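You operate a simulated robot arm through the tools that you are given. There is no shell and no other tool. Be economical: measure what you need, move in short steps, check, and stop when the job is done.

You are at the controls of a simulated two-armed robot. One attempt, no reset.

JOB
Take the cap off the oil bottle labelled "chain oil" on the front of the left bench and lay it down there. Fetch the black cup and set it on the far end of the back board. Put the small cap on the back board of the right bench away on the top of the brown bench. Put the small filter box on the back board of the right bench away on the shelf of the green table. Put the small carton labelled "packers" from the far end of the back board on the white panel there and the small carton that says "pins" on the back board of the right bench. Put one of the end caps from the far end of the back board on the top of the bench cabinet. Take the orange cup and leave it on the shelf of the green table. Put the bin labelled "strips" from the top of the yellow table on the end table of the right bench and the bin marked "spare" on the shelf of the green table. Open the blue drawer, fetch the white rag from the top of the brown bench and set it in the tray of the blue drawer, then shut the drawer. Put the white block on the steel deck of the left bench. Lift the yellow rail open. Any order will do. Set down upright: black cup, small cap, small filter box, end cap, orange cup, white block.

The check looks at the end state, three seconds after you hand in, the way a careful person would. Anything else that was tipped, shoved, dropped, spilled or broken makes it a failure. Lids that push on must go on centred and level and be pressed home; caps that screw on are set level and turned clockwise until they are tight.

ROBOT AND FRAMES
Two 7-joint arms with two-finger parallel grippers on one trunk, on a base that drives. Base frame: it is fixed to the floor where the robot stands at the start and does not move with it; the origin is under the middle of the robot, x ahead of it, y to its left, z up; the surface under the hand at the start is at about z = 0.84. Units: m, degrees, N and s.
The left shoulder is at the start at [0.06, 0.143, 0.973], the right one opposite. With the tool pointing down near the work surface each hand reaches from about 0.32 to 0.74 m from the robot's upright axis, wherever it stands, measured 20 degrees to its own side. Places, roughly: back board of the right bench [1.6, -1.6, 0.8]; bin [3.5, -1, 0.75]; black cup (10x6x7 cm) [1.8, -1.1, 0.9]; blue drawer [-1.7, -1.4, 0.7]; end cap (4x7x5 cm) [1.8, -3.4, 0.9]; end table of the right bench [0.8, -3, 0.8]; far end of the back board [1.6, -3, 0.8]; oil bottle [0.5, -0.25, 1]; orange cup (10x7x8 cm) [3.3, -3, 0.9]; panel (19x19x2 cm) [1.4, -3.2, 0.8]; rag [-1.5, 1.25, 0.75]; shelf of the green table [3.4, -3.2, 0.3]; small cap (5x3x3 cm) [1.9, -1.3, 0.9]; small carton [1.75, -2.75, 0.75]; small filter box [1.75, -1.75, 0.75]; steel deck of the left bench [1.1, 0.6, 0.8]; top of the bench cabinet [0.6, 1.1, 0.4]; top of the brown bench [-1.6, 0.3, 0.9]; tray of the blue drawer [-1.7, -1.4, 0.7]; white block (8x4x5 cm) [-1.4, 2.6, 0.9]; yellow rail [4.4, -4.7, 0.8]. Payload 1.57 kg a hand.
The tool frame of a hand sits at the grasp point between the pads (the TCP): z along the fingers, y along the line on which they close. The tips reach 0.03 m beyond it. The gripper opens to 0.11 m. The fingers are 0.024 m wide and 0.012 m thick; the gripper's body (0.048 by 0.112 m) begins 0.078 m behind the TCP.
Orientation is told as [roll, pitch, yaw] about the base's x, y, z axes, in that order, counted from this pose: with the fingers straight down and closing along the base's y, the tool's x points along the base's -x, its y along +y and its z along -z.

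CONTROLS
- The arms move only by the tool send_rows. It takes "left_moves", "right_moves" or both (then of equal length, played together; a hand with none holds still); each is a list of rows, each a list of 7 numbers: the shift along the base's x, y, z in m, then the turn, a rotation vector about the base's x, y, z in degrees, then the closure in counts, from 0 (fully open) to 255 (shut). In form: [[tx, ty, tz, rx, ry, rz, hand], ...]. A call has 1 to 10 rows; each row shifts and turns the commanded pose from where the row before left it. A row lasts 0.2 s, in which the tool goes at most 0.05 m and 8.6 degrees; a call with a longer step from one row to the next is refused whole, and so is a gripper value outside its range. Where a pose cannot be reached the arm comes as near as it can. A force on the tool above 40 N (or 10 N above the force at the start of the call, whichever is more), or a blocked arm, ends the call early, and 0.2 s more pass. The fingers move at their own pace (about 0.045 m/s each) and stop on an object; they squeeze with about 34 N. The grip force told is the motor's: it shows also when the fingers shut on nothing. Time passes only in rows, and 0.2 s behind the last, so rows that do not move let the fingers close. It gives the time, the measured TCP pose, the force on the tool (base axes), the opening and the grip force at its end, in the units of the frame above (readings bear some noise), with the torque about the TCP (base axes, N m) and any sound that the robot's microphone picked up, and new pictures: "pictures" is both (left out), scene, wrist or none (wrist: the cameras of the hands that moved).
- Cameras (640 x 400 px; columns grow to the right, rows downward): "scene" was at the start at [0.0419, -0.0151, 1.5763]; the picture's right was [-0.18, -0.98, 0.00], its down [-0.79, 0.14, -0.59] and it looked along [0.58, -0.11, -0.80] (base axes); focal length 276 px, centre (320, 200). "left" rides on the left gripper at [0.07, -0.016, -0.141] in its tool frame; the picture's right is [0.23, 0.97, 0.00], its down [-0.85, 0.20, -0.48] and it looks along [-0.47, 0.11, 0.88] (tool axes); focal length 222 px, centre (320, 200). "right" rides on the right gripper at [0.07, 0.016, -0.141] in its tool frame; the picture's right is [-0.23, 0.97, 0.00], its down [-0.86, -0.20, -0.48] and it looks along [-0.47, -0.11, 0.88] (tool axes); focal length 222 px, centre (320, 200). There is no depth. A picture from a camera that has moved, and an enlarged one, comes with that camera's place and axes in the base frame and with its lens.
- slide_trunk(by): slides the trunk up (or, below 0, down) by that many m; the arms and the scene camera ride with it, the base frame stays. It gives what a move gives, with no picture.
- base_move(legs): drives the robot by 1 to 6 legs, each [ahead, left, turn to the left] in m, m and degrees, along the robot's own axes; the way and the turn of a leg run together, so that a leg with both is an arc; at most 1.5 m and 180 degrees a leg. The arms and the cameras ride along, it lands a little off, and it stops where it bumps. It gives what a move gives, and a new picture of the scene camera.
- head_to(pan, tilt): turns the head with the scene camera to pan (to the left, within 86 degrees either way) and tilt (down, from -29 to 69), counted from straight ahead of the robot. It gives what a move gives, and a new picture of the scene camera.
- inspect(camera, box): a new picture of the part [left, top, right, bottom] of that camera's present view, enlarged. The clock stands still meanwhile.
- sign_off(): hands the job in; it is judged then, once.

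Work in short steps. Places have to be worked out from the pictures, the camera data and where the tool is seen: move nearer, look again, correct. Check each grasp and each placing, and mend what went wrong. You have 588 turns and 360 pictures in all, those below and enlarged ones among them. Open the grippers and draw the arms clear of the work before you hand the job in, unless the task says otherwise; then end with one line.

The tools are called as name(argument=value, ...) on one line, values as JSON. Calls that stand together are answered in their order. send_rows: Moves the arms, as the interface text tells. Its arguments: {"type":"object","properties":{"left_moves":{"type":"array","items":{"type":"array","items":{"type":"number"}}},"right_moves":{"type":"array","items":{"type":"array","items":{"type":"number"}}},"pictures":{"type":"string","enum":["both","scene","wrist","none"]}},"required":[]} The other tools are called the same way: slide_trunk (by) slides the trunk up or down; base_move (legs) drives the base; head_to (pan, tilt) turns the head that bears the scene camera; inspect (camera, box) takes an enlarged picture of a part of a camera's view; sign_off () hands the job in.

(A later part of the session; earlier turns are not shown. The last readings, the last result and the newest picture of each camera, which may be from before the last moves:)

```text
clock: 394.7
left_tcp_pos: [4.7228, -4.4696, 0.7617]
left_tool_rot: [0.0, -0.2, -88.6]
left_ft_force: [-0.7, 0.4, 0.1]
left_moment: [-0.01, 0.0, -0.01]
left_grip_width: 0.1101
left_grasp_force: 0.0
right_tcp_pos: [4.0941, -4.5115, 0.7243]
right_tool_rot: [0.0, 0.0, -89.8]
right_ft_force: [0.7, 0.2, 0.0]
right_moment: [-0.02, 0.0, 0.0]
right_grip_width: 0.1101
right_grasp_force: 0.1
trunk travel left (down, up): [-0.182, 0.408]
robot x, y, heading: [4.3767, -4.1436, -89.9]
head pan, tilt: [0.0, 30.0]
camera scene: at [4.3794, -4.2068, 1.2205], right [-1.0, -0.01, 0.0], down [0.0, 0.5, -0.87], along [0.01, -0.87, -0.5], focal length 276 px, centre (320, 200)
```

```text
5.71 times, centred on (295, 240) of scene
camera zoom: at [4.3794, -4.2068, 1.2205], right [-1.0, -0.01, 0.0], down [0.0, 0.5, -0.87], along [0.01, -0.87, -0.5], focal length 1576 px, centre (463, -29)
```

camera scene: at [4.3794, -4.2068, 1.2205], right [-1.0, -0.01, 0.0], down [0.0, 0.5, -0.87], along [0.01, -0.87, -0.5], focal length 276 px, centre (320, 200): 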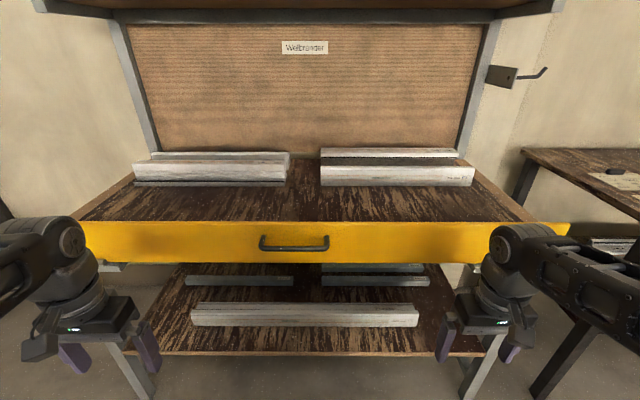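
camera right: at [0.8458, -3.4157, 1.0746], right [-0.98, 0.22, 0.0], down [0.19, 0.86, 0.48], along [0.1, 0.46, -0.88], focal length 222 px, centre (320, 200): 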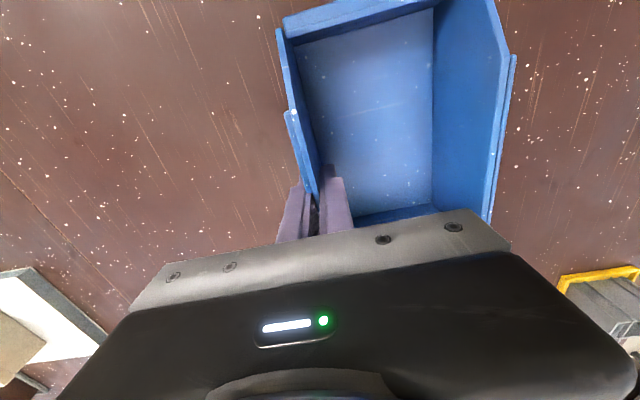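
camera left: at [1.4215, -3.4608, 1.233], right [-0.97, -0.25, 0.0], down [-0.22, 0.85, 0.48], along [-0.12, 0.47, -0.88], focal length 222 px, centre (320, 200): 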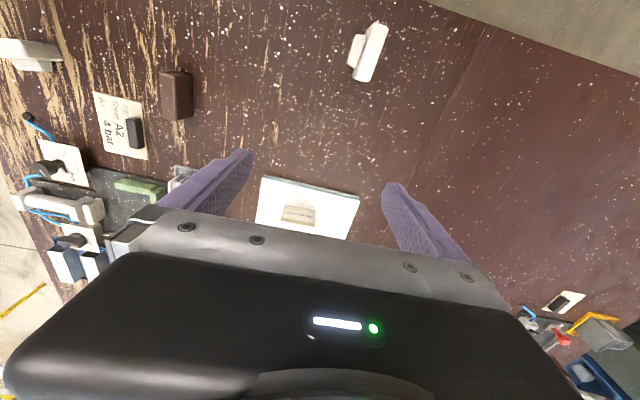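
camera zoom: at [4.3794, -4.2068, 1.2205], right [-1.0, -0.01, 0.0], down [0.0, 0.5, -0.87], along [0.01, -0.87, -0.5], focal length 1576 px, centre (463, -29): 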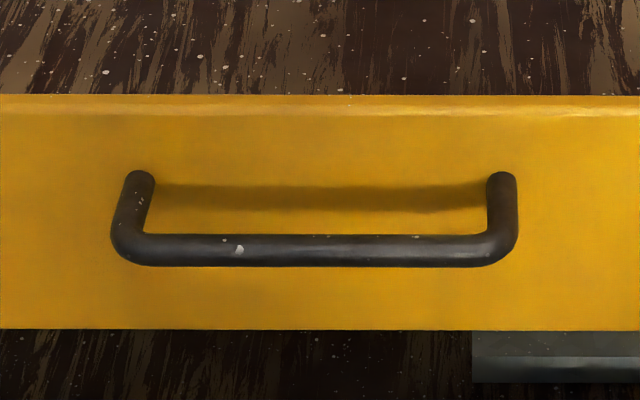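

The handle bar is at about (4.435, −4.655, 0.845). I'll grip it with horizontal fingers, so I back off 0.2 m and turn the left hand: first yaw −90°.

base_move(legs=[[-0.2, 0, 0]])

send_rows(left_moves=[[-0.02, 0, 0.01, 0, 0, -8.5, 0], [-0.02, 0, 0.01, 0, 0, -8.5, 0], [-0.02, 0, 0.01, 0, 0, -8.5, 0], [-0.02, 0, 0.01, 0, 0, -8.5, 0], [-0.02, 0, 0.01, 0, 0, -8.5, 0], [-0.02, 0, 0.01, 0, 0, -8.5, 0], [-0.02, 0, 0.01, 0, 0, -8.5, 0], [-0.02, 0, 0.01, 0, 0, -8.5, 0], [0, 0, 0, 0, 0, -8.5, 0], [0, 0, 0, 0, 0, -8.5, 0]], pictures="none")

send_rows(left_moves=[[-0.01, -0.015, 0, -8.5, 0, 0, 0], [-0.01, -0.015, 0, -8.5, 0, 0, 0], [-0.01, -0.015, 0, -8.5, 0, 0, 0], [-0.01, -0.015, 0, -8.5, 0, 0, 0], [-0.01, -0.015, 0, -8.5, 0, 0, 0], [-0.01, -0.015, 0, -8.5, 0, 0, 0], [-0.01, -0.015, 0, -8.5, 0, 0, 0], [-0.01, -0.015, 0, -8.5, 0, 0, 0], [-0.01, -0.015, 0, -8.5, 0, 0, 0], [-0.01, -0.015, 0, -8.5, 0, 0, 0]], pictures="both")

```text
clock: 396.3
left_tcp_pos: [4.7236, -4.2699, 0.762]
left_tool_rot: [0.1, -0.2, -88.4]
left_ft_force: [-0.1, -0.8, -1.5]
left_moment: [0.01, 0.01, 0.0]
left_grip_width: 0.1101
left_grasp_force: 0.0
right_tcp_pos: [4.0919, -4.3113, 0.7236]
right_tool_rot: [-0.1, -0.1, -89.8]
right_ft_force: [0.5, -0.4, -1.1]
right_moment: [0.02, -0.02, 0.03]
right_grip_width: 0.11
right_grasp_force: 0.1
trunk travel left (down, up): [-0.182, 0.408]
robot x, y, heading: [4.3794, -3.944, -89.5]
head pan, tilt: [0.0, 30.0]
camera scene: at [4.3783, -4.0073, 1.2205], right [-1.0, -0.01, 0.0], down [0.0, 0.5, -0.87], along [0.01, -0.87, -0.5], focal length 276 px, centre (320, 200)
```

scene: 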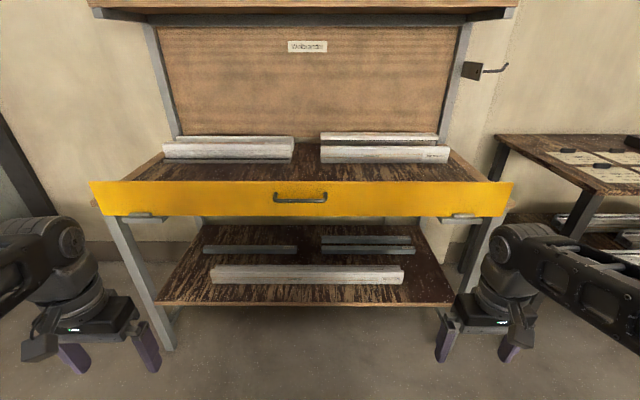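

```text
clock: 398.5
left_tcp_pos: [4.5619, -4.3084, 0.7808]
left_tool_rot: [0.0, -0.3, -173.5]
left_ft_force: [-0.9, -0.7, 0.2]
left_moment: [-0.01, -0.04, -0.03]
left_grip_width: 0.11
left_grasp_force: 0.2
left hand out of reach, approached as far as the arm can: row 3, 6, 7, 10
right_tcp_pos: [4.0918, -4.3115, 0.7234]
right_tool_rot: [0.0, 0.0, -89.7]
right_ft_force: [0.5, 0.2, 0.6]
right_moment: [0.0, 0.02, 0.0]
right_grip_width: 0.1098
right_grasp_force: 0.0
trunk travel left (down, up): [-0.182, 0.408]
robot x, y, heading: [4.3795, -3.9484, -89.7]
head pan, tilt: [0.0, 30.0]
```

```text
clock: 400.5
left_tcp_pos: [4.3936, -4.4178, 0.7817]
left_tool_rot: [71.8, -21.1, 170.3]
left_ft_force: [0.5, -0.6, 1.1]
left_moment: [0.07, 0.03, -0.08]
left_grip_width: 0.1099
left_grasp_force: 0.1
left hand out of reach, approached as far as the arm can: row 9
right_tcp_pos: [4.0938, -4.3127, 0.7241]
right_tool_rot: [0.1, 0.0, -89.6]
right_ft_force: [1.3, 0.3, 0.1]
right_moment: [-0.04, 0.04, -0.01]
right_grip_width: 0.1099
right_grasp_force: 0.0
trunk travel left (down, up): [-0.182, 0.408]
robot x, y, heading: [4.3765, -3.9442, -89.5]
head pan, tilt: [0.0, 30.0]
stopped in row 10 (left hand): the arm was blocked; the commanded pose is now the measured one
camera scene: at [4.3785, -4.0071, 1.2205], right [-1.0, -0.01, 0.0], down [0.0, 0.5, -0.87], along [0.01, -0.87, -0.5], focal length 276 px, centre (320, 200)
camera left: at [4.49, -4.2922, 0.7822], right [0.49, -0.39, 0.78], down [-0.6, 0.5, 0.62], along [-0.64, -0.77, 0.01], focal length 222 px, centre (320, 200)
```

scene: 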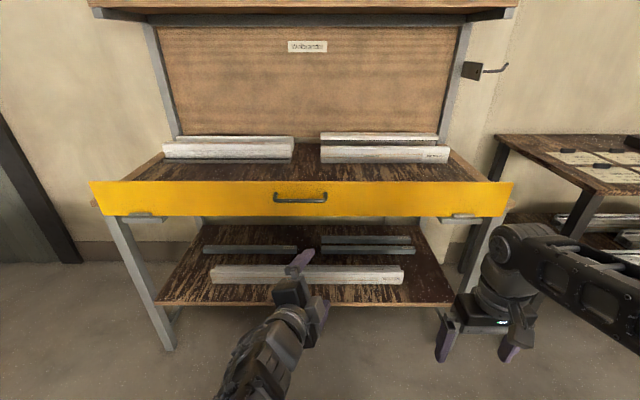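
left: 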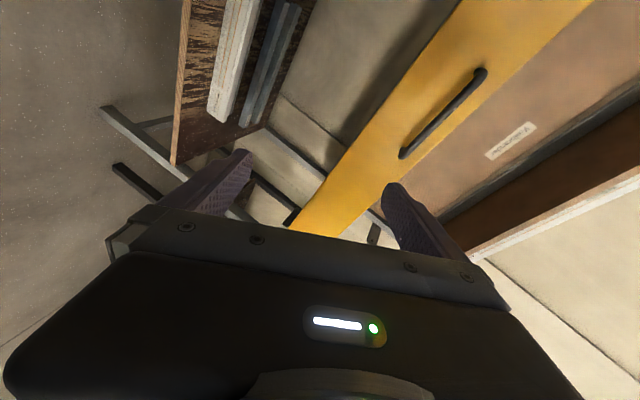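

The left wrist ran into its limit that way. I turn it back to fingers-down; gripping the bar from above with the fingers closing along y will do.

send_rows(left_moves=[[0.01, 0.015, 0, 8.5, 0, 0, 0], [0.01, 0.015, 0, 8.5, 0, 0, 0], [0.01, 0.015, 0, 8.5, 0, 0, 0], [0.01, 0.015, 0, 8.5, 0, 0, 0], [0.01, 0.015, 0, 8.5, 0, 0, 0], [0.01, 0.015, 0, 8.5, 0, 0, 0], [0.01, 0.015, 0, 8.5, 0, 0, 0], [0.01, 0.015, 0, 8.5, 0, 0, 0], [0.01, 0.015, 0, 5, 0, 0, 0]], pictures="none")

```text
clock: 402.5
left_tcp_pos: [4.484, -4.2831, 0.7787]
left_tool_rot: [-5.2, -14.7, -162.2]
left_ft_force: [0.0, -0.8, -0.4]
left_moment: [0.01, 0.01, 0.02]
left_grip_width: 0.1098
left_grasp_force: 0.0
right_tcp_pos: [4.0929, -4.3119, 0.7238]
right_tool_rot: [0.0, 0.0, -89.7]
right_ft_force: [-0.2, -0.2, 0.2]
right_moment: [0.0, 0.02, -0.01]
right_grip_width: 0.1103
right_grasp_force: 0.0
trunk travel left (down, up): [-0.182, 0.408]
robot x, y, heading: [4.3759, -3.9459, -89.5]
head pan, tilt: [0.0, 30.0]
```

Level the hand (15.5° about y), then look.

send_rows(left_moves=[[0, 0.0, 0.02, 0, -7.75, 0, 0], [0, 0.0, 0.02, 0, -7.75, 0, 0], [0, 0, 0.03, 0, 0, -4, 0], [0, -0.03, 0.03, 0, 0, -4, 0], [-0.005, -0.04, 0.02, 0, 0, -4, 0], [-0.01, -0.04, 0.02, 0, 0, 0, 0], [-0.01, -0.04, 0.02, 0, 0, 0, 0]], pictures="wrist")

```text
clock: 404.1
left_tcp_pos: [4.4694, -4.3471, 0.8094]
left_tool_rot: [2.1, -5.4, -170.8]
left_ft_force: [0.2, 0.4, 0.2]
left_moment: [-0.01, 0.01, 0.02]
left_grip_width: 0.1102
left_grasp_force: 0.1
left hand out of reach, approached as far as the arm can: row 1, 2, 3, 4, 5, 6, 7
right_tcp_pos: [4.0927, -4.3125, 0.7224]
right_tool_rot: [0.0, -0.1, -89.7]
right_ft_force: [0.2, 0.3, 0.0]
right_moment: [-0.01, 0.03, 0.0]
right_grip_width: 0.1101
right_grasp_force: 0.1
trunk travel left (down, up): [-0.182, 0.408]
robot x, y, heading: [4.3785, -3.945, -89.9]
head pan, tilt: [0.0, 30.0]
camera left: at [4.5464, -4.3113, 0.9421], right [0.38, -0.92, 0.01], down [-0.77, -0.31, 0.56], along [-0.52, -0.23, -0.83], focal length 222 px, centre (320, 200)
```

left: 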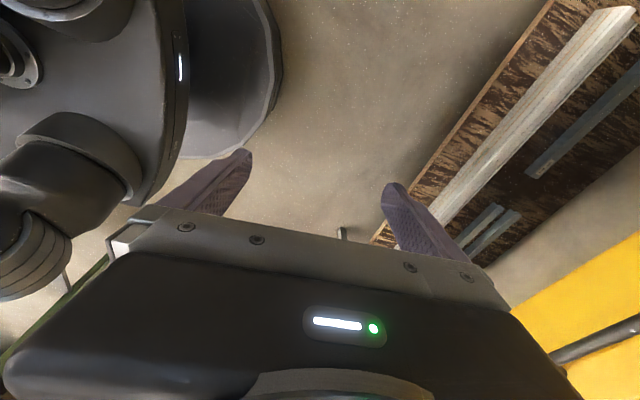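

Left wrist is at its limit. I'll use the right hand instead: return the left to neutral and yaw the right by −85°, rising.

send_rows(left_moves=[[0.02, 0.01, 0, 0, 3, 7.5, 0], [0.02, 0.01, 0, 0, 2, 8, 0], [0.02, 0.005, 0, 0, 0, 8.4, 0], [0.02, 0, 0, 0, 0, 8.5, 0], [0.02, 0, 0, 0, 0, 8.5, 0], [0.02, 0, 0, 0, 0, 8.5, 0], [0.02, 0, 0, 0, 0, 8.5, 0], [0.02, 0, 0, 0, 0, 8.5, 0], [0.02, 0, 0, 0, 0, 8.5, 0], [0.02, 0, 0, 0, 0, 6, 0]], right_moves=[[0, 0, 0.02, 0, 0, -8.5, 0], [0, 0, 0.02, 0, 0, -8.5, 0], [0, 0, 0.02, 0, 0, -8.5, 0], [0, 0, 0.02, 0, 0, -8.5, 0], [0, 0, 0.02, 0, 0, -8.5, 0], [0, 0, 0.02, 0, 0, -8.5, 0], [0, 0, 0.02, 0, 0, -8.5, 0], [0, 0, 0.02, 0, 0, -8.5, 0], [0, 0, 0.02, 0, 0, -8.5, 0], [0, 0, 0.02, 0, 0, -8.5, 0]], pictures="none")

```text
clock: 406.3
left_tcp_pos: [4.6717, -4.3199, 0.8078]
left_tool_rot: [0.6, -10.2, -89.6]
left_ft_force: [0.1, -0.4, -0.2]
left_moment: [-0.01, 0.0, 0.02]
left_grip_width: 0.1101
left_grasp_force: 0.1
right_tcp_pos: [4.0901, -4.34, 0.7744]
right_tool_rot: [0.0, -0.1, -174.9]
right_ft_force: [0.1, -0.2, 0.5]
right_moment: [-0.06, -0.01, 0.0]
right_grip_width: 0.1101
right_grasp_force: 0.1
right hand out of reach, approached as far as the arm can: row 4, 6, 7, 8, 10
trunk travel left (down, up): [-0.182, 0.408]
robot x, y, heading: [4.3791, -3.9467, -89.8]
head pan, tilt: [0.0, 30.0]
```

Right hand is turned. I raise the trunk 0.2 m, level the left, and shift the base so the bar lies on the right hand's side.

slide_trunk(by=0.22)

send_rows(left_moves=[[0.02, 0.02, 0.02, 5.1, 0, 0, 0], [0.02, 0.02, 0.02, 5.1, 0, 0, 0]], pictures="none")

base_move(legs=[[0, 0.27, 0]])

```text
clock: 408.6
left_tcp_pos: [4.6695, -4.3216, 1.0278]
left_tool_rot: [0.5, -10.3, -89.7]
left_ft_force: [0.8, 1.0, -0.2]
left_moment: [0.02, -0.01, 0.0]
left_grip_width: 0.1099
left_grasp_force: 0.0
right_tcp_pos: [4.0905, -4.341, 0.9937]
right_tool_rot: [0.1, 0.0, -174.7]
right_ft_force: [-0.8, -0.3, -0.7]
right_moment: [0.04, 0.02, 0.01]
right_grip_width: 0.1101
right_grasp_force: 0.1
trunk travel left (down, up): [-0.402, 0.188]
robot x, y, heading: [4.3734, -3.9473, -89.9]
head pan, tilt: [0.0, 30.0]
```

```text
clock: 409.2
left_tcp_pos: [4.6955, -4.3125, 1.0136]
left_tool_rot: [0.5, -4.7, -89.4]
left_ft_force: [-0.3, 0.2, -0.4]
left_moment: [-0.01, -0.04, 0.0]
left_grip_width: 0.1101
left_grasp_force: 0.0
left hand out of reach, approached as far as the arm can: row 1, 2
right_tcp_pos: [4.0922, -4.3401, 0.9944]
right_tool_rot: [0.0, -0.1, -174.7]
right_ft_force: [0.0, 0.2, 0.0]
right_moment: [-0.04, 0.0, 0.05]
right_grip_width: 0.1099
right_grasp_force: 0.1
trunk travel left (down, up): [-0.402, 0.188]
robot x, y, heading: [4.3782, -3.9468, -89.3]
head pan, tilt: [0.0, 30.0]
```

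```text
clock: 411.2
left_tcp_pos: [4.9707, -4.3107, 1.0133]
left_tool_rot: [0.5, -4.8, -89.3]
left_ft_force: [0.8, 0.0, -0.3]
left_moment: [-0.02, 0.0, -0.03]
left_grip_width: 0.1099
left_grasp_force: 0.2
right_tcp_pos: [4.3672, -4.3385, 0.9956]
right_tool_rot: [-0.1, -0.1, -174.6]
right_ft_force: [0.1, -0.5, 0.1]
right_moment: [-0.03, 0.02, 0.0]
right_grip_width: 0.1101
right_grasp_force: 0.1
trunk travel left (down, up): [-0.402, 0.188]
robot x, y, heading: [4.6567, -3.9451, -89.5]
head pan, tilt: [0.0, 30.0]
camera scene: at [4.655, -4.0055, 1.4405], right [-1.0, -0.01, 0.0], down [0.0, 0.5, -0.87], along [0.01, -0.87, -0.5], focal length 276 px, centre (320, 200)
```

scene: 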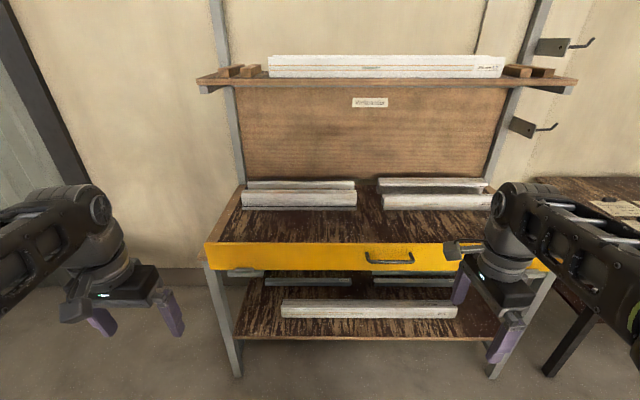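

Bar seen at ≈ (4.44, −4.655, 0.85). Right hand moves above it.

send_rows(right_moves=[[0.01, -0.04, 0, 0, 0, 0, 120], [0.01, -0.045, 0, 0, 0, 0, 120], [0.01, -0.045, 0, 0, 0, 0, 120], [0.01, -0.045, -0.005, 0, 0, 0, 120], [0.015, -0.045, -0.01, 0, 0, 0, 120], [0.015, -0.045, -0.01, 0, 0, 0, 120]], pictures="wrist")

```text
clock: 412.6
left_tcp_pos: [4.97, -4.312, 1.0137]
left_tool_rot: [0.5, -4.8, -89.4]
left_ft_force: [-0.3, 0.2, 0.0]
left_moment: [-0.01, 0.01, 0.01]
left_grip_width: 0.1099
left_grasp_force: 0.1
right_tcp_pos: [4.4557, -4.5109, 0.9267]
right_tool_rot: [0.4, -0.2, -174.5]
right_ft_force: [0.6, 0.3, -0.2]
right_moment: [0.03, -0.01, 0.03]
right_grip_width: 0.0582
right_grasp_force: 0.0
right hand out of reach, approached as far as the arm can: row 2, 3, 4, 5, 6
trunk travel left (down, up): [-0.402, 0.188]
robot x, y, heading: [4.6539, -3.9424, -89.3]
head pan, tilt: [0.0, 30.0]
camera right: at [4.5291, -4.5183, 1.0689], right [-0.13, -0.99, 0.01], down [-0.87, 0.12, 0.48], along [-0.47, 0.06, -0.88], focal length 222 px, centre (320, 200)
```

right: 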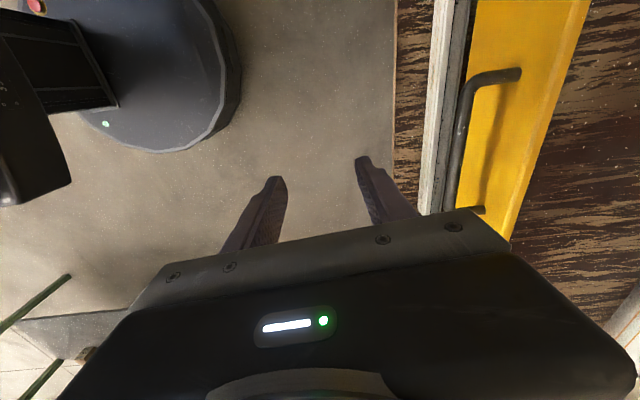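

Trunk too low for this reach. Raise it fully, move the base 0.1 m nearer, and go down and forward.

slide_trunk(by=0.185)

base_move(legs=[[0.1, 0, 0]])

send_rows(right_moves=[[0, 0, -0.04, 0, 0, -2, 120], [-0.005, 0, -0.045, 0, 0, -2, 120], [-0.005, -0.02, -0.04, 0, 0, 0, 120], [0, -0.025, -0.04, 0, 0, 0, 120]], pictures="wrist")

```text
clock: 414.6
left_tcp_pos: [4.9707, -4.3112, 1.1981]
left_tool_rot: [0.5, -4.6, -89.4]
left_ft_force: [-0.3, -0.3, -0.9]
left_moment: [0.02, 0.01, 0.0]
left_grip_width: 0.11
left_grasp_force: 0.0
right_tcp_pos: [4.4571, -4.5097, 1.1112]
right_tool_rot: [0.3, -0.1, -174.6]
right_ft_force: [-0.6, 0.4, -0.7]
right_moment: [0.04, 0.0, -0.01]
right_grip_width: 0.0583
right_grasp_force: 0.1
trunk travel left (down, up): [-0.587, 0.003]
robot x, y, heading: [4.6538, -3.9391, -89.8]
head pan, tilt: [0.0, 30.0]
```

```text
clock: 415.8
left_tcp_pos: [4.9714, -4.4129, 1.1984]
left_tool_rot: [0.5, -4.6, -89.4]
left_ft_force: [0.5, -0.4, -0.3]
left_moment: [0.03, 0.01, -0.03]
left_grip_width: 0.1101
left_grasp_force: 0.1
right_tcp_pos: [4.4563, -4.612, 1.1104]
right_tool_rot: [0.3, -0.1, -174.6]
right_ft_force: [-0.8, 0.1, -0.2]
right_moment: [0.06, 0.02, 0.02]
right_grip_width: 0.0584
right_grasp_force: 0.0
trunk travel left (down, up): [-0.587, 0.003]
robot x, y, heading: [4.6542, -4.0391, -89.7]
head pan, tilt: [0.0, 30.0]
camera scene: at [4.6549, -4.1073, 1.6254], right [-1.0, -0.01, 0.0], down [0.0, 0.5, -0.87], along [0.01, -0.87, -0.5], focal length 276 px, centre (320, 200)
```

scene: 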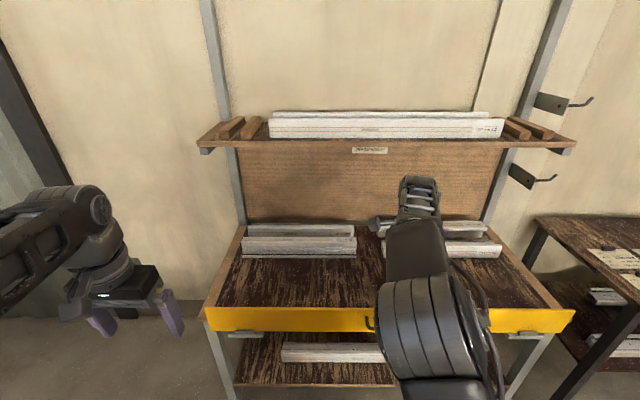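

```text
clock: 416.8
left_tcp_pos: [4.9709, -4.411, 1.1978]
left_tool_rot: [0.5, -4.7, -89.4]
left_ft_force: [-0.7, 0.4, 0.0]
left_moment: [0.01, -0.04, 0.0]
left_grip_width: 0.1098
left_grasp_force: 0.0
right_tcp_pos: [4.4727, -4.6164, 0.9784]
right_tool_rot: [0.5, 0.0, -178.6]
right_ft_force: [0.3, -0.1, 0.9]
right_moment: [0.01, -0.01, 0.0]
right_grip_width: 0.0582
right_grasp_force: 0.2
right hand out of reach, approached as far as the arm can: row 3, 4
trunk travel left (down, up): [-0.587, 0.003]
robot x, y, heading: [4.6524, -4.0407, -89.5]
head pan, tilt: [0.0, 30.0]
camera right: at [4.5441, -4.6291, 1.1202], right [-0.2, -0.98, 0.01], down [-0.86, 0.18, 0.48], along [-0.47, 0.09, -0.88], focal length 222 px, centre (320, 200)
```

right: 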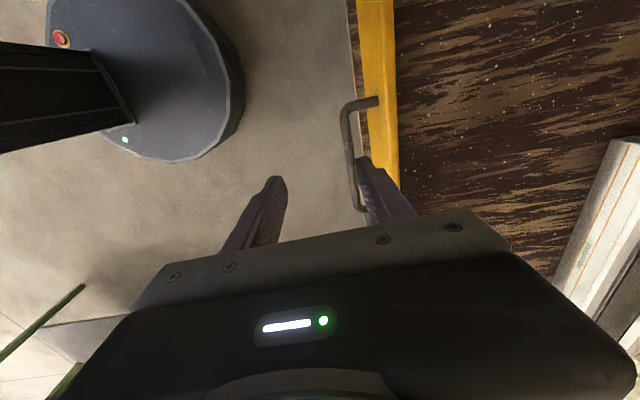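

The bar is at y ≈ −4.649; I advance the base 3 cm, narrow the fingers to 0.04 m, and lower around the bar.

base_move(legs=[[0.03, 0, 0]])

send_rows(right_moves=[[-0.005, 0, -0.01, 0, 0, 0, 162], [-0.01, 0, -0.02, 0, 0, 0, 162], [0, 0, -0.02, 0, 0, 0, 162], [0, 0, -0.01, 0, 0, 0, 162]], pictures="wrist")

```text
clock: 417.6
left_tcp_pos: [4.9708, -4.4433, 1.1972]
left_tool_rot: [0.6, -4.5, -89.4]
left_ft_force: [0.4, -0.2, -0.3]
left_moment: [0.09, 0.03, 0.01]
left_grip_width: 0.1101
left_grasp_force: 0.1
right_tcp_pos: [4.4724, -4.6478, 0.977]
right_tool_rot: [0.4, 0.0, -178.6]
right_ft_force: [0.2, -0.5, -1.4]
right_moment: [0.03, 0.01, 0.02]
right_grip_width: 0.0586
right_grasp_force: 0.0
trunk travel left (down, up): [-0.587, 0.003]
robot x, y, heading: [4.6535, -4.0737, -89.6]
head pan, tilt: [0.0, 30.0]
camera scene: at [4.6551, -4.138, 1.6254], right [-1.0, -0.01, 0.0], down [0.0, 0.5, -0.87], along [0.01, -0.87, -0.5], focal length 276 px, centre (320, 200)
```

scene: 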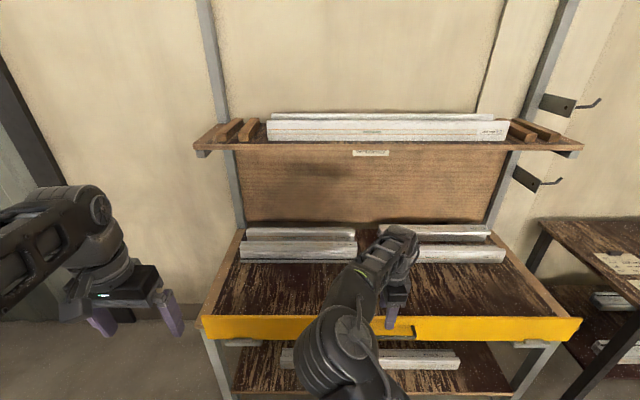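

```text
clock: 418.6
left_tcp_pos: [4.9711, -4.4404, 1.1982]
left_tool_rot: [0.5, -4.7, -89.4]
left_ft_force: [0.0, -0.5, 1.1]
left_moment: [0.04, 0.03, 0.05]
left_grip_width: 0.1103
left_grasp_force: 0.1
right_tcp_pos: [4.4777, -4.6447, 0.9436]
right_tool_rot: [0.7, -0.2, -178.6]
right_ft_force: [0.1, 0.4, 0.0]
right_moment: [0.01, 0.0, -0.03]
right_grip_width: 0.0401
right_grasp_force: 0.1
right hand out of reach, approached as far as the arm can: row 1, 2, 3
trunk travel left (down, up): [-0.587, 0.003]
robot x, y, heading: [4.656, -4.0735, -89.8]
head pan, tilt: [0.0, 30.0]
camera right: at [4.549, -4.6557, 1.0865], right [-0.2, -0.98, 0.01], down [-0.86, 0.18, 0.48], along [-0.47, 0.09, -0.88], focal length 222 px, centre (320, 200)
```

right: 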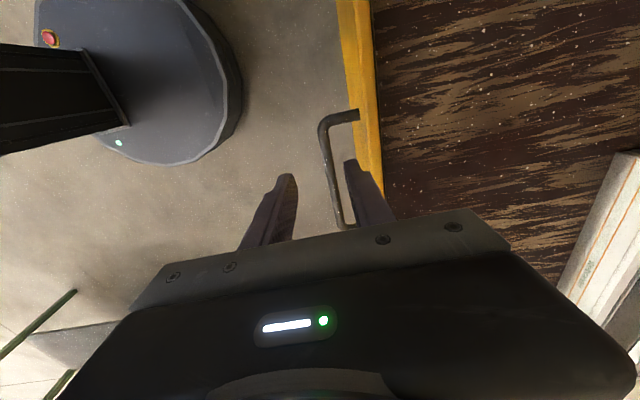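

Still a reach limit for this wrist angle; I move the base 0.1 m closer (the fingertips pass above the rail) and bring the hand back over the bar.

base_move(legs=[[0.1, 0, 0]])

send_rows(right_moves=[[-0.01, 0.03, 0, 0, 0, 0, 162], [-0.01, 0.03, 0, 0, 0, 0, 162], [-0.01, 0.035, 0, 0, 0, 0, 162], [0, 0, -0.02, 0, 0, 0, 162]], pictures="wrist")

```text
clock: 419.8
left_tcp_pos: [4.9727, -4.5421, 1.1972]
left_tool_rot: [0.5, -4.6, -89.4]
left_ft_force: [-0.5, -0.3, -0.6]
left_moment: [0.04, 0.02, 0.0]
left_grip_width: 0.1103
left_grasp_force: 0.0
right_tcp_pos: [4.4775, -4.7452, 0.9429]
right_tool_rot: [0.5, -0.3, -178.6]
right_ft_force: [0.0, -0.4, 0.2]
right_moment: [0.04, 0.0, 0.01]
right_grip_width: 0.0401
right_grasp_force: 0.1
trunk travel left (down, up): [-0.587, 0.003]
robot x, y, heading: [4.6562, -4.1755, -89.6]
head pan, tilt: [0.0, 30.0]
camera scene: at [4.6557, -4.2374, 1.6254], right [-1.0, -0.01, 0.0], down [0.0, 0.5, -0.87], along [0.01, -0.87, -0.5], focal length 276 px, centre (320, 200)
```

scene: 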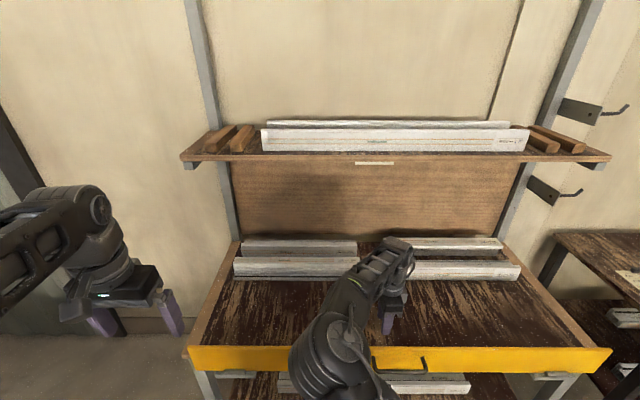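

```text
clock: 420.8
left_tcp_pos: [4.9719, -4.5421, 1.1971]
left_tool_rot: [0.5, -4.6, -89.4]
left_ft_force: [0.1, -0.7, 0.1]
left_moment: [0.03, -0.01, 0.0]
left_grip_width: 0.1099
left_grasp_force: 0.0
right_tcp_pos: [4.4463, -4.6503, 0.9239]
right_tool_rot: [0.5, -0.3, -178.5]
right_ft_force: [0.4, 0.2, 1.1]
right_moment: [-0.04, -0.01, 0.02]
right_grip_width: 0.0402
right_grasp_force: 0.2
trunk travel left (down, up): [-0.587, 0.003]
robot x, y, heading: [4.6565, -4.1704, -89.4]
head pan, tilt: [0.0, 30.0]
camera right: at [4.5193, -4.6619, 1.0665], right [-0.2, -0.98, 0.01], down [-0.86, 0.18, 0.48], along [-0.47, 0.09, -0.88], focal length 222 px, centre (320, 200)
```

right: 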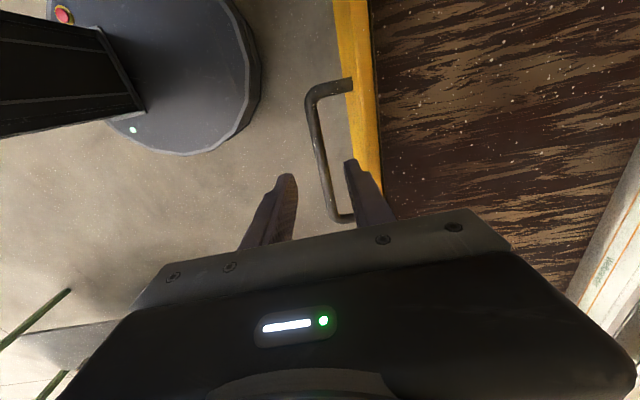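

Bar is centred between the fingers. Narrow to 0.03 m and lower to z ≈ 0.866, then close.

send_rows(right_moves=[[0, 0.0, -0.01, 0, 0, 0, 180], [0, 0, -0.02, 0, 0, 0, 180], [0, 0, -0.015, 0, 0, 0, 180], [0, 0, -0.012, 0, 0, 0, 180], [0, 0, 0, 0, 0, 0, 180]], pictures="wrist")

```text
clock: 421.9
left_tcp_pos: [4.9708, -4.5415, 1.1979]
left_tool_rot: [0.5, -4.8, -89.3]
left_ft_force: [-0.4, 0.3, 0.4]
left_moment: [0.02, 0.04, 0.0]
left_grip_width: 0.1098
left_grasp_force: 0.0
right_tcp_pos: [4.4477, -4.6485, 0.8664]
right_tool_rot: [0.7, -0.2, -178.6]
right_ft_force: [-1.2, 1.6, -0.1]
right_moment: [-0.01, 0.01, 0.01]
right_grip_width: 0.0323
right_grasp_force: 0.1
trunk travel left (down, up): [-0.587, 0.003]
robot x, y, heading: [4.6603, -4.17, -89.8]
head pan, tilt: [0.0, 30.0]
camera right: at [4.5198, -4.6606, 1.0095], right [-0.2, -0.98, 0.01], down [-0.86, 0.18, 0.48], along [-0.47, 0.09, -0.88], focal length 222 px, centre (320, 200)
```

right: 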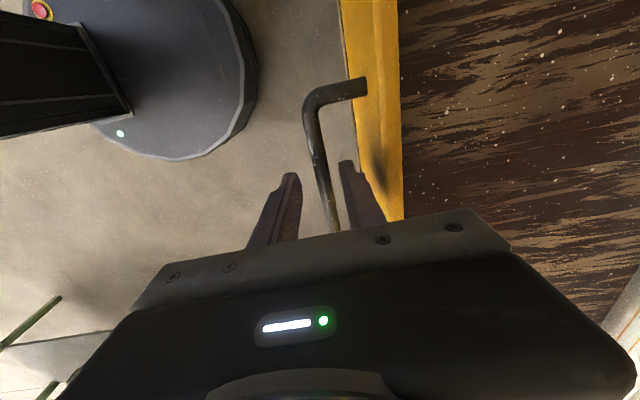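

Close on the bar.

send_rows(right_moves=[[0, 0, -0.004, 0, 0, 0, 180], [0, 0, 0, 0, 0, 0, 255], [0, 0, 0, 0, 0, 0, 255], [0, 0, 0, 0, 0, 0, 255]], pictures="none")

```text
clock: 422.9
left_tcp_pos: [4.9709, -4.5431, 1.1978]
left_tool_rot: [0.5, -4.6, -89.4]
left_ft_force: [-0.5, -0.2, 0.6]
left_moment: [-0.01, -0.05, 0.03]
left_grip_width: 0.1099
left_grasp_force: 0.1
right_tcp_pos: [4.4472, -4.6496, 0.8631]
right_tool_rot: [0.7, -0.2, -178.7]
right_ft_force: [0.1, -11.7, -3.7]
right_moment: [-0.32, 0.3, -0.7]
right_grip_width: 0.0124
right_grasp_force: 29.3
trunk travel left (down, up): [-0.587, 0.003]
robot x, y, heading: [4.655, -4.1725, -89.6]
head pan, tilt: [0.0, 30.0]
```

Bar gripped (0.0124 m). Test: lift 8 mm and read the force — free if the hinge is at the top.

send_rows(right_moves=[[0, 0, 0.004, 0, 0, 0, 255], [0, 0, 0.004, 0, 0, 0, 255], [0, 0, 0, 0, 0, 0, 255]], pictures="none")

```text
clock: 423.8
left_tcp_pos: [4.9705, -4.5435, 1.1973]
left_tool_rot: [0.5, -4.5, -89.3]
left_ft_force: [0.0, 0.1, -0.1]
left_moment: [-0.02, -0.05, 0.05]
left_grip_width: 0.1098
left_grasp_force: 0.1
right_tcp_pos: [4.448, -4.6506, 0.87]
right_tool_rot: [0.5, -0.3, -178.6]
right_ft_force: [0.3, -19.1, -22.9]
right_moment: [-0.4, 0.18, -0.71]
right_grip_width: 0.0124
right_grasp_force: 30.0
trunk travel left (down, up): [-0.587, 0.003]
robot x, y, heading: [4.6512, -4.1739, -89.7]
head pan, tilt: [0.0, 30.0]
```

Resisted (23 N down, 19 N towards the table). Now test pulling outward.

send_rows(right_moves=[[0, 0.004, -0.003, 0, 0, 0, 255], [0, 0.004, -0.003, 0, 0, 0, 255], [0, 0, 0, 0, 0, 0, 255]], pictures="none")

```text
clock: 424.6
left_tcp_pos: [4.971, -4.5424, 1.198]
left_tool_rot: [0.6, -4.6, -89.4]
left_ft_force: [0.8, -0.9, -0.2]
left_moment: [0.02, 0.0, 0.01]
left_grip_width: 0.1104
left_grasp_force: 0.1
right_tcp_pos: [4.447, -4.641, 0.865]
right_tool_rot: [0.4, -0.2, -178.5]
right_ft_force: [0.8, -9.6, -8.5]
right_moment: [-0.26, -0.44, -0.69]
right_grip_width: 0.0123
right_grasp_force: 29.6
trunk travel left (down, up): [-0.587, 0.003]
robot x, y, heading: [4.6551, -4.1718, -89.3]
head pan, tilt: [0.0, 30.0]
```

Outward is free, so the hinge is at the bottom edge: the rail swings out and down. I follow the arc (hinge ≈ y −4.671, z 0.785), tilting the hand with it.

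send_rows(right_moves=[[0, 0.0109, -0.0049, -8, 0, 0, 255], [0, 0.0101, -0.0064, -8, 0, 0, 255]], pictures="both")

```text
clock: 425.1
left_tcp_pos: [4.9701, -4.5421, 1.1983]
left_tool_rot: [0.5, -4.6, -89.4]
left_ft_force: [-0.9, 0.0, -0.3]
left_moment: [0.02, -0.04, 0.02]
left_grip_width: 0.1102
left_grasp_force: 0.0
right_tcp_pos: [4.4465, -4.6216, 0.8536]
right_tool_rot: [16.5, -0.5, -178.8]
right_ft_force: [-1.3, -9.1, -10.9]
right_moment: [-0.19, -0.92, -0.47]
right_grip_width: 0.0125
right_grasp_force: 29.7
trunk travel left (down, up): [-0.587, 0.003]
robot x, y, heading: [4.6574, -4.1776, -89.6]
head pan, tilt: [0.0, 30.0]
camera scene: at [4.6541, -4.2376, 1.6253], right [-1.0, -0.01, 0.0], down [0.0, 0.5, -0.87], along [0.01, -0.87, -0.5], focal length 276 px, centre (320, 200)
camera right: at [4.5188, -4.5932, 0.994], right [-0.21, -0.94, 0.28], down [-0.86, 0.31, 0.41], along [-0.47, -0.16, -0.87], focal length 222 px, centre (320, 200)
```

scene: 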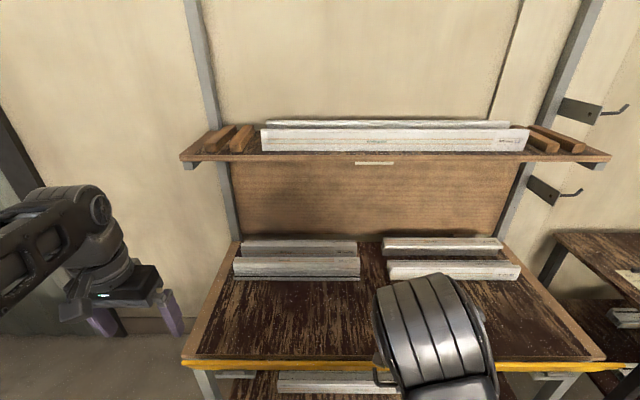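
right: 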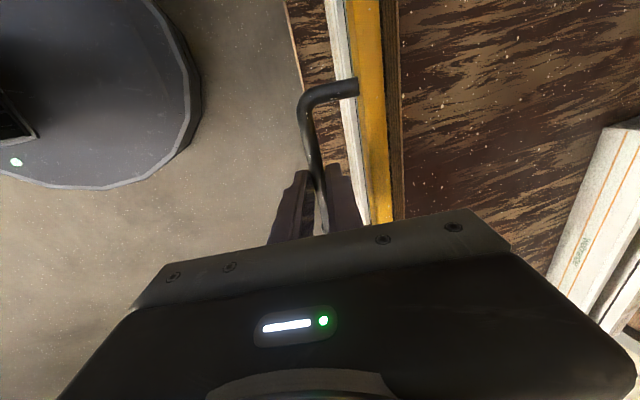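

It follows: the rail is tipping outward. Continue the arc.

send_rows(right_moves=[[0, 0.0091, -0.0078, -8, 0, 0, 255], [0, 0.0079, -0.009, -8, 0, 0, 255]], pictures="none")

```text
clock: 425.8
left_tcp_pos: [4.9708, -4.5434, 1.1986]
left_tool_rot: [0.5, -4.6, -89.4]
left_ft_force: [-0.5, 0.2, 0.4]
left_moment: [-0.01, 0.03, 0.0]
left_grip_width: 0.1101
left_grasp_force: 0.0
right_tcp_pos: [4.4471, -4.601, 0.8364]
right_tool_rot: [29.4, -0.4, -178.9]
right_ft_force: [-12.2, -3.0, -5.5]
right_moment: [-0.01, 0.62, -1.15]
right_grip_width: 0.0124
right_grasp_force: 29.4
right hand out of reach, approached as far as the arm can: row 1
trunk travel left (down, up): [-0.587, 0.003]
robot x, y, heading: [4.6554, -4.176, -89.8]
head pan, tilt: [0.0, 30.0]
```

On track. Continue with less hand tilt.

send_rows(right_moves=[[0, 0.006, -0.0095, -5, 0, 0, 255], [0, 0.005, -0.0105, -5, 0, 0, 255]], pictures="both")

```text
clock: 426.4
left_tcp_pos: [4.9721, -4.537, 1.1998]
left_tool_rot: [0.4, -4.9, -89.4]
left_ft_force: [-0.4, -0.1, -0.3]
left_moment: [0.0, 0.0, 0.0]
left_grip_width: 0.11
left_grasp_force: 0.2
right_tcp_pos: [4.4492, -4.5929, 0.8094]
right_tool_rot: [38.8, -0.5, -178.7]
right_ft_force: [-2.0, 44.1, 6.6]
right_moment: [0.77, -0.25, -0.77]
right_grip_width: 0.0124
right_grasp_force: 29.1
right hand out of reach, approached as far as the arm can: row 1, 2
trunk travel left (down, up): [-0.587, 0.003]
robot x, y, heading: [4.6563, -4.1733, -89.5]
head pan, tilt: [0.0, 30.0]
camera scene: at [4.6553, -4.2301, 1.6257], right [-1.0, -0.01, 0.0], down [0.0, 0.5, -0.87], along [0.01, -0.87, -0.5], focal length 276 px, centre (320, 200)
camera right: at [4.52, -4.5145, 0.9314], right [-0.2, -0.76, 0.61], down [-0.86, 0.44, 0.26], along [-0.46, -0.48, -0.75], focal length 222 px, centre (320, 200)
```

scene: 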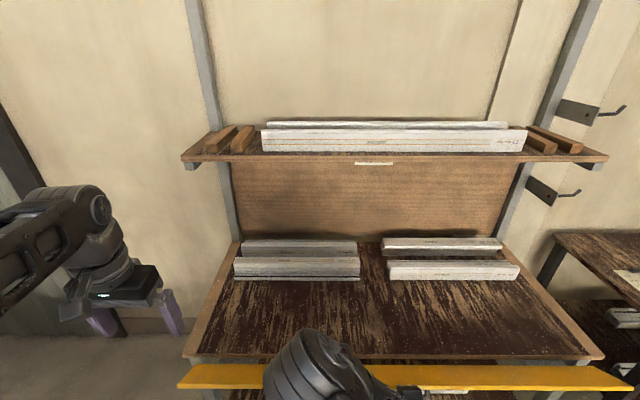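
right: 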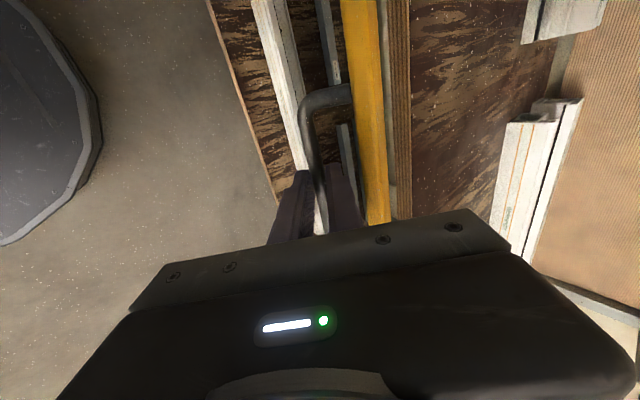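

The rail is well tipped over, and it now pushes outward (44 N); I give way outward.

send_rows(right_moves=[[0, 0.008, 0, -2, 0, 0, 255], [0, 0.004, -0.004, -2, 0, 0, 255], [0, 0, 0, 0, 0, 0, 255]], pictures="none")

```text
clock: 427.1
left_tcp_pos: [4.9754, -4.5404, 1.199]
left_tool_rot: [0.5, -4.7, -89.3]
left_ft_force: [0.1, 0.5, -0.3]
left_moment: [0.02, 0.03, 0.0]
left_grip_width: 0.1098
left_grasp_force: 0.0
right_tcp_pos: [4.4412, -4.6146, 0.8227]
right_tool_rot: [43.4, 0.0, -178.0]
right_ft_force: [20.1, 9.1, 4.4]
right_moment: [0.01, -0.86, -0.21]
right_grip_width: 0.0122
right_grasp_force: 29.2
right hand out of reach, approached as far as the arm can: row 1, 2
trunk travel left (down, up): [-0.587, 0.003]
robot x, y, heading: [4.6542, -4.1743, -89.6]
head pan, tilt: [0.0, 30.0]
```

The arm is at its limit so close to the rail. I loosen the grip slightly so the bar just rests between the fingers, and look.

send_rows(right_moves=[[0, 0, 0, 0, 0, 0, 205], [0, 0, 0, 0, 0, 0, 205], [0, 0, 0, 0, 0, 0, 205]], pictures="both")

```text
clock: 427.9
left_tcp_pos: [4.9723, -4.5408, 1.1971]
left_tool_rot: [0.6, -4.7, -89.4]
left_ft_force: [0.2, 0.7, -0.1]
left_moment: [0.01, -0.04, 0.0]
left_grip_width: 0.1099
left_grasp_force: 0.1
right_tcp_pos: [4.4362, -4.6107, 0.821]
right_tool_rot: [43.2, -0.2, -178.6]
right_ft_force: [-1.6, 2.7, -3.1]
right_moment: [0.02, 0.02, -0.01]
right_grip_width: 0.0248
right_grasp_force: 1.4
trunk travel left (down, up): [-0.587, 0.003]
robot x, y, heading: [4.6576, -4.1746, -89.6]
head pan, tilt: [0.0, 30.0]
camera scene: at [4.6554, -4.2353, 1.6254], right [-1.0, -0.01, 0.0], down [0.0, 0.5, -0.87], along [0.01, -0.87, -0.5], focal length 276 px, centre (320, 200)
camera right: at [4.5049, -4.5238, 0.9368], right [-0.21, -0.72, 0.67], down [-0.87, 0.45, 0.22], along [-0.45, -0.53, -0.71], focal length 222 px, centre (320, 200)
```

scene: 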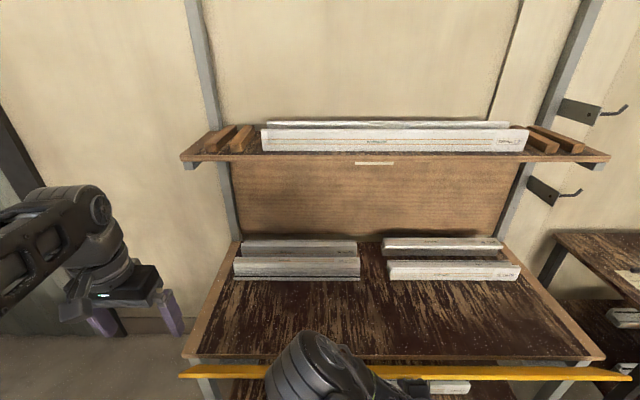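
right: 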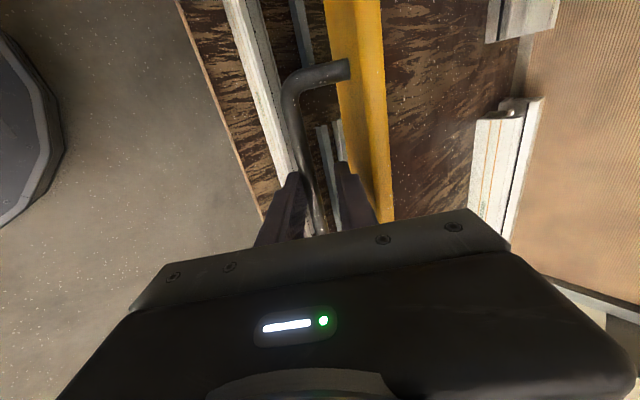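

The rail stays where left. I withdraw the hand along its fingers, level it, and will press the rail's inner face down from above.

send_rows(right_moves=[[0, 0, 0, 0, 0, 0, 180], [0, 0.014, 0.015, 0, 0, 0, 180], [0, 0.02, 0.022, 0, 0, 0, 180], [0, 0.02, 0.03, 0, 0, 0, 255], [0, 0.0, 0.045, 7, 0, 0, 255], [0, 0.0, 0.03, 8, 0, 0, 255], [0, 0.0, 0.01, 8, 0, 0, 255], [0, 0.0, 0, 8, 0, 0, 255], [0, 0.0, 0, 8, 0, 0, 255], [0, 0, 0, 4, 0, 0, 255]], pictures="both")

```text
clock: 430.1
left_tcp_pos: [4.9721, -4.5408, 1.1982]
left_tool_rot: [0.5, -4.9, -89.4]
left_ft_force: [0.1, -0.4, 1.1]
left_moment: [-0.04, 0.0, -0.02]
left_grip_width: 0.1101
left_grasp_force: 0.1
right_tcp_pos: [4.43, -4.6289, 0.9378]
right_tool_rot: [0.5, 0.6, -178.9]
right_ft_force: [0.8, -0.1, 0.0]
right_moment: [0.0, 0.0, 0.01]
right_grip_width: 0.0
right_grasp_force: 21.0
right hand out of reach, approached as far as the arm can: row 2, 3, 4
trunk travel left (down, up): [-0.587, 0.003]
robot x, y, heading: [4.6542, -4.1713, -89.4]
head pan, tilt: [0.0, 30.0]
camera scene: at [4.6556, -4.2357, 1.6255], right [-1.0, -0.01, 0.0], down [0.0, 0.5, -0.87], along [0.01, -0.87, -0.5], focal length 276 px, centre (320, 200)
camera right: at [4.4993, -4.6413, 1.0815], right [-0.21, -0.98, 0.01], down [-0.86, 0.19, 0.47], along [-0.46, 0.09, -0.88], focal length 222 px, centre (320, 200)
```

scene: 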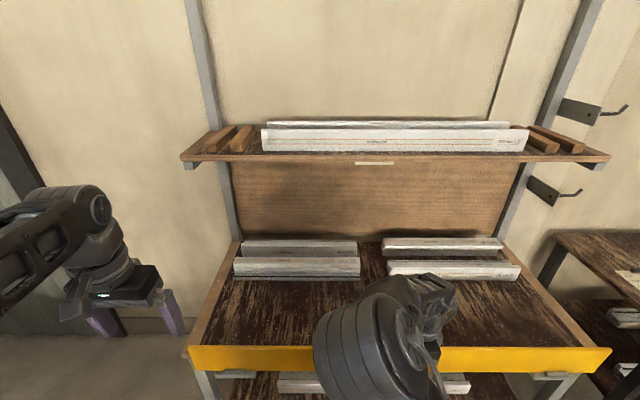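
right: 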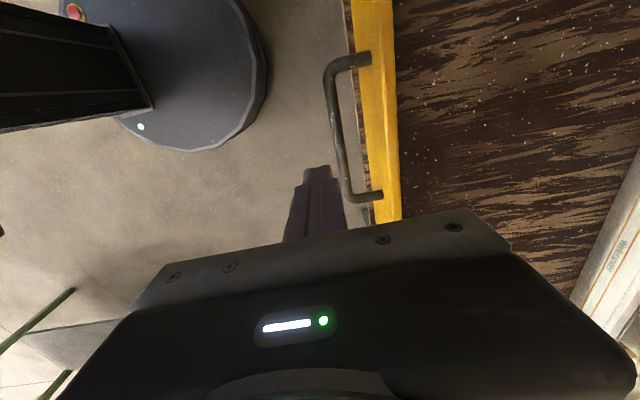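

It swung shut again when I withdrew (either sprung or dragged). I'll regrip the bar, pull it open again and hold it while the left hand presses the inner side down. Regrip first.

send_rows(right_moves=[[0.01, 0.0, 0, 0, 0, 0, 180], [0.007, -0.01, 0, 0, 0, 0, 180], [0, -0.0105, -0.02, 0, 0, 0, 180], [0, 0, -0.03, 0, 0, 0, 180], [0, 0, -0.023, 0, 0, 0, 180]], pictures="wrist")

```text
clock: 431.4
left_tcp_pos: [4.9721, -4.5406, 1.1979]
left_tool_rot: [0.6, -4.6, -89.4]
left_ft_force: [0.2, 0.5, 0.4]
left_moment: [0.02, -0.04, 0.02]
left_grip_width: 0.11
left_grasp_force: 0.1
right_tcp_pos: [4.4467, -4.6502, 0.865]
right_tool_rot: [0.5, 0.7, -178.8]
right_ft_force: [-0.3, 0.4, -0.3]
right_moment: [0.03, 0.02, -0.02]
right_grip_width: 0.0323
right_grasp_force: 0.0
trunk travel left (down, up): [-0.587, 0.003]
robot x, y, heading: [4.6552, -4.1748, -89.6]
head pan, tilt: [0.0, 30.0]
camera right: at [4.5163, -4.6622, 1.0086], right [-0.21, -0.98, 0.01], down [-0.86, 0.19, 0.47], along [-0.46, 0.09, -0.88], focal length 222 px, centre (320, 200)
```

right: 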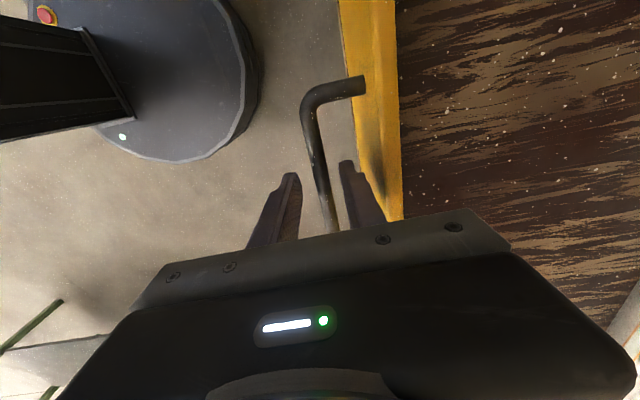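

Same pose as before. Close and pull along the arc again, tilting the hand only a little.

send_rows(right_moves=[[0, 0, -0.003, 0, 0, 0, 180], [0, 0, 0, 0, 0, 0, 255], [0, 0, 0, 0, 0, 0, 255], [0, 0, 0, 0, 0, 0, 255], [0, 0.008, 0.001, 0, 0, 0, 255], [0, 0.0105, -0.0045, -5, 0, 0, 255], [0, 0.0095, -0.0065, -5, 0, 0, 255], [0, 0.0085, -0.008, -5, 0, 0, 255], [0, 0.007, -0.009, -5, 0, 0, 255]], pictures="wrist")

```text
clock: 433.4
left_tcp_pos: [4.9713, -4.5435, 1.1966]
left_tool_rot: [0.5, -4.5, -89.4]
left_ft_force: [0.0, -0.2, -0.4]
left_moment: [-0.01, -0.01, 0.02]
left_grip_width: 0.1103
left_grasp_force: 0.0
right_tcp_pos: [4.4461, -4.6073, 0.8349]
right_tool_rot: [20.5, 0.2, -178.7]
right_ft_force: [-1.6, -17.9, -14.0]
right_moment: [-0.27, 0.27, -0.89]
right_grip_width: 0.0121
right_grasp_force: 29.6
trunk travel left (down, up): [-0.587, 0.003]
robot x, y, heading: [4.6556, -4.1707, -89.8]
head pan, tilt: [0.0, 30.0]
camera right: at [4.5161, -4.5705, 0.9741], right [-0.21, -0.92, 0.34], down [-0.86, 0.34, 0.38], along [-0.46, -0.22, -0.86], focal length 222 px, centre (320, 200)
```

right: 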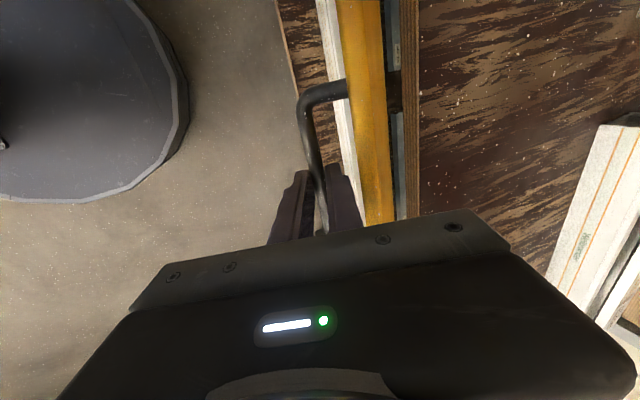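

Force is mostly radial — the true radius is a bit smaller. I correct inward-down and pull on.

send_rows(right_moves=[[0, 0.002, -0.01, -4, 0, 0, 255], [0, 0.003, -0.01, -4, 0, 0, 255]], pictures="none")

```text
clock: 433.9
left_tcp_pos: [4.972, -4.5389, 1.1994]
left_tool_rot: [0.4, -4.8, -89.4]
left_ft_force: [0.2, 0.2, 0.4]
left_moment: [0.02, 0.01, 0.03]
left_grip_width: 0.1099
left_grasp_force: 0.1
right_tcp_pos: [4.4456, -4.5977, 0.8158]
right_tool_rot: [28.6, 0.0, -178.7]
right_ft_force: [-0.2, 10.6, 12.0]
right_moment: [-1.03, -1.23, -0.76]
right_grip_width: 0.0124
right_grasp_force: 29.2
trunk travel left (down, up): [-0.587, 0.003]
robot x, y, heading: [4.6552, -4.1708, -89.5]
head pan, tilt: [0.0, 30.0]
```

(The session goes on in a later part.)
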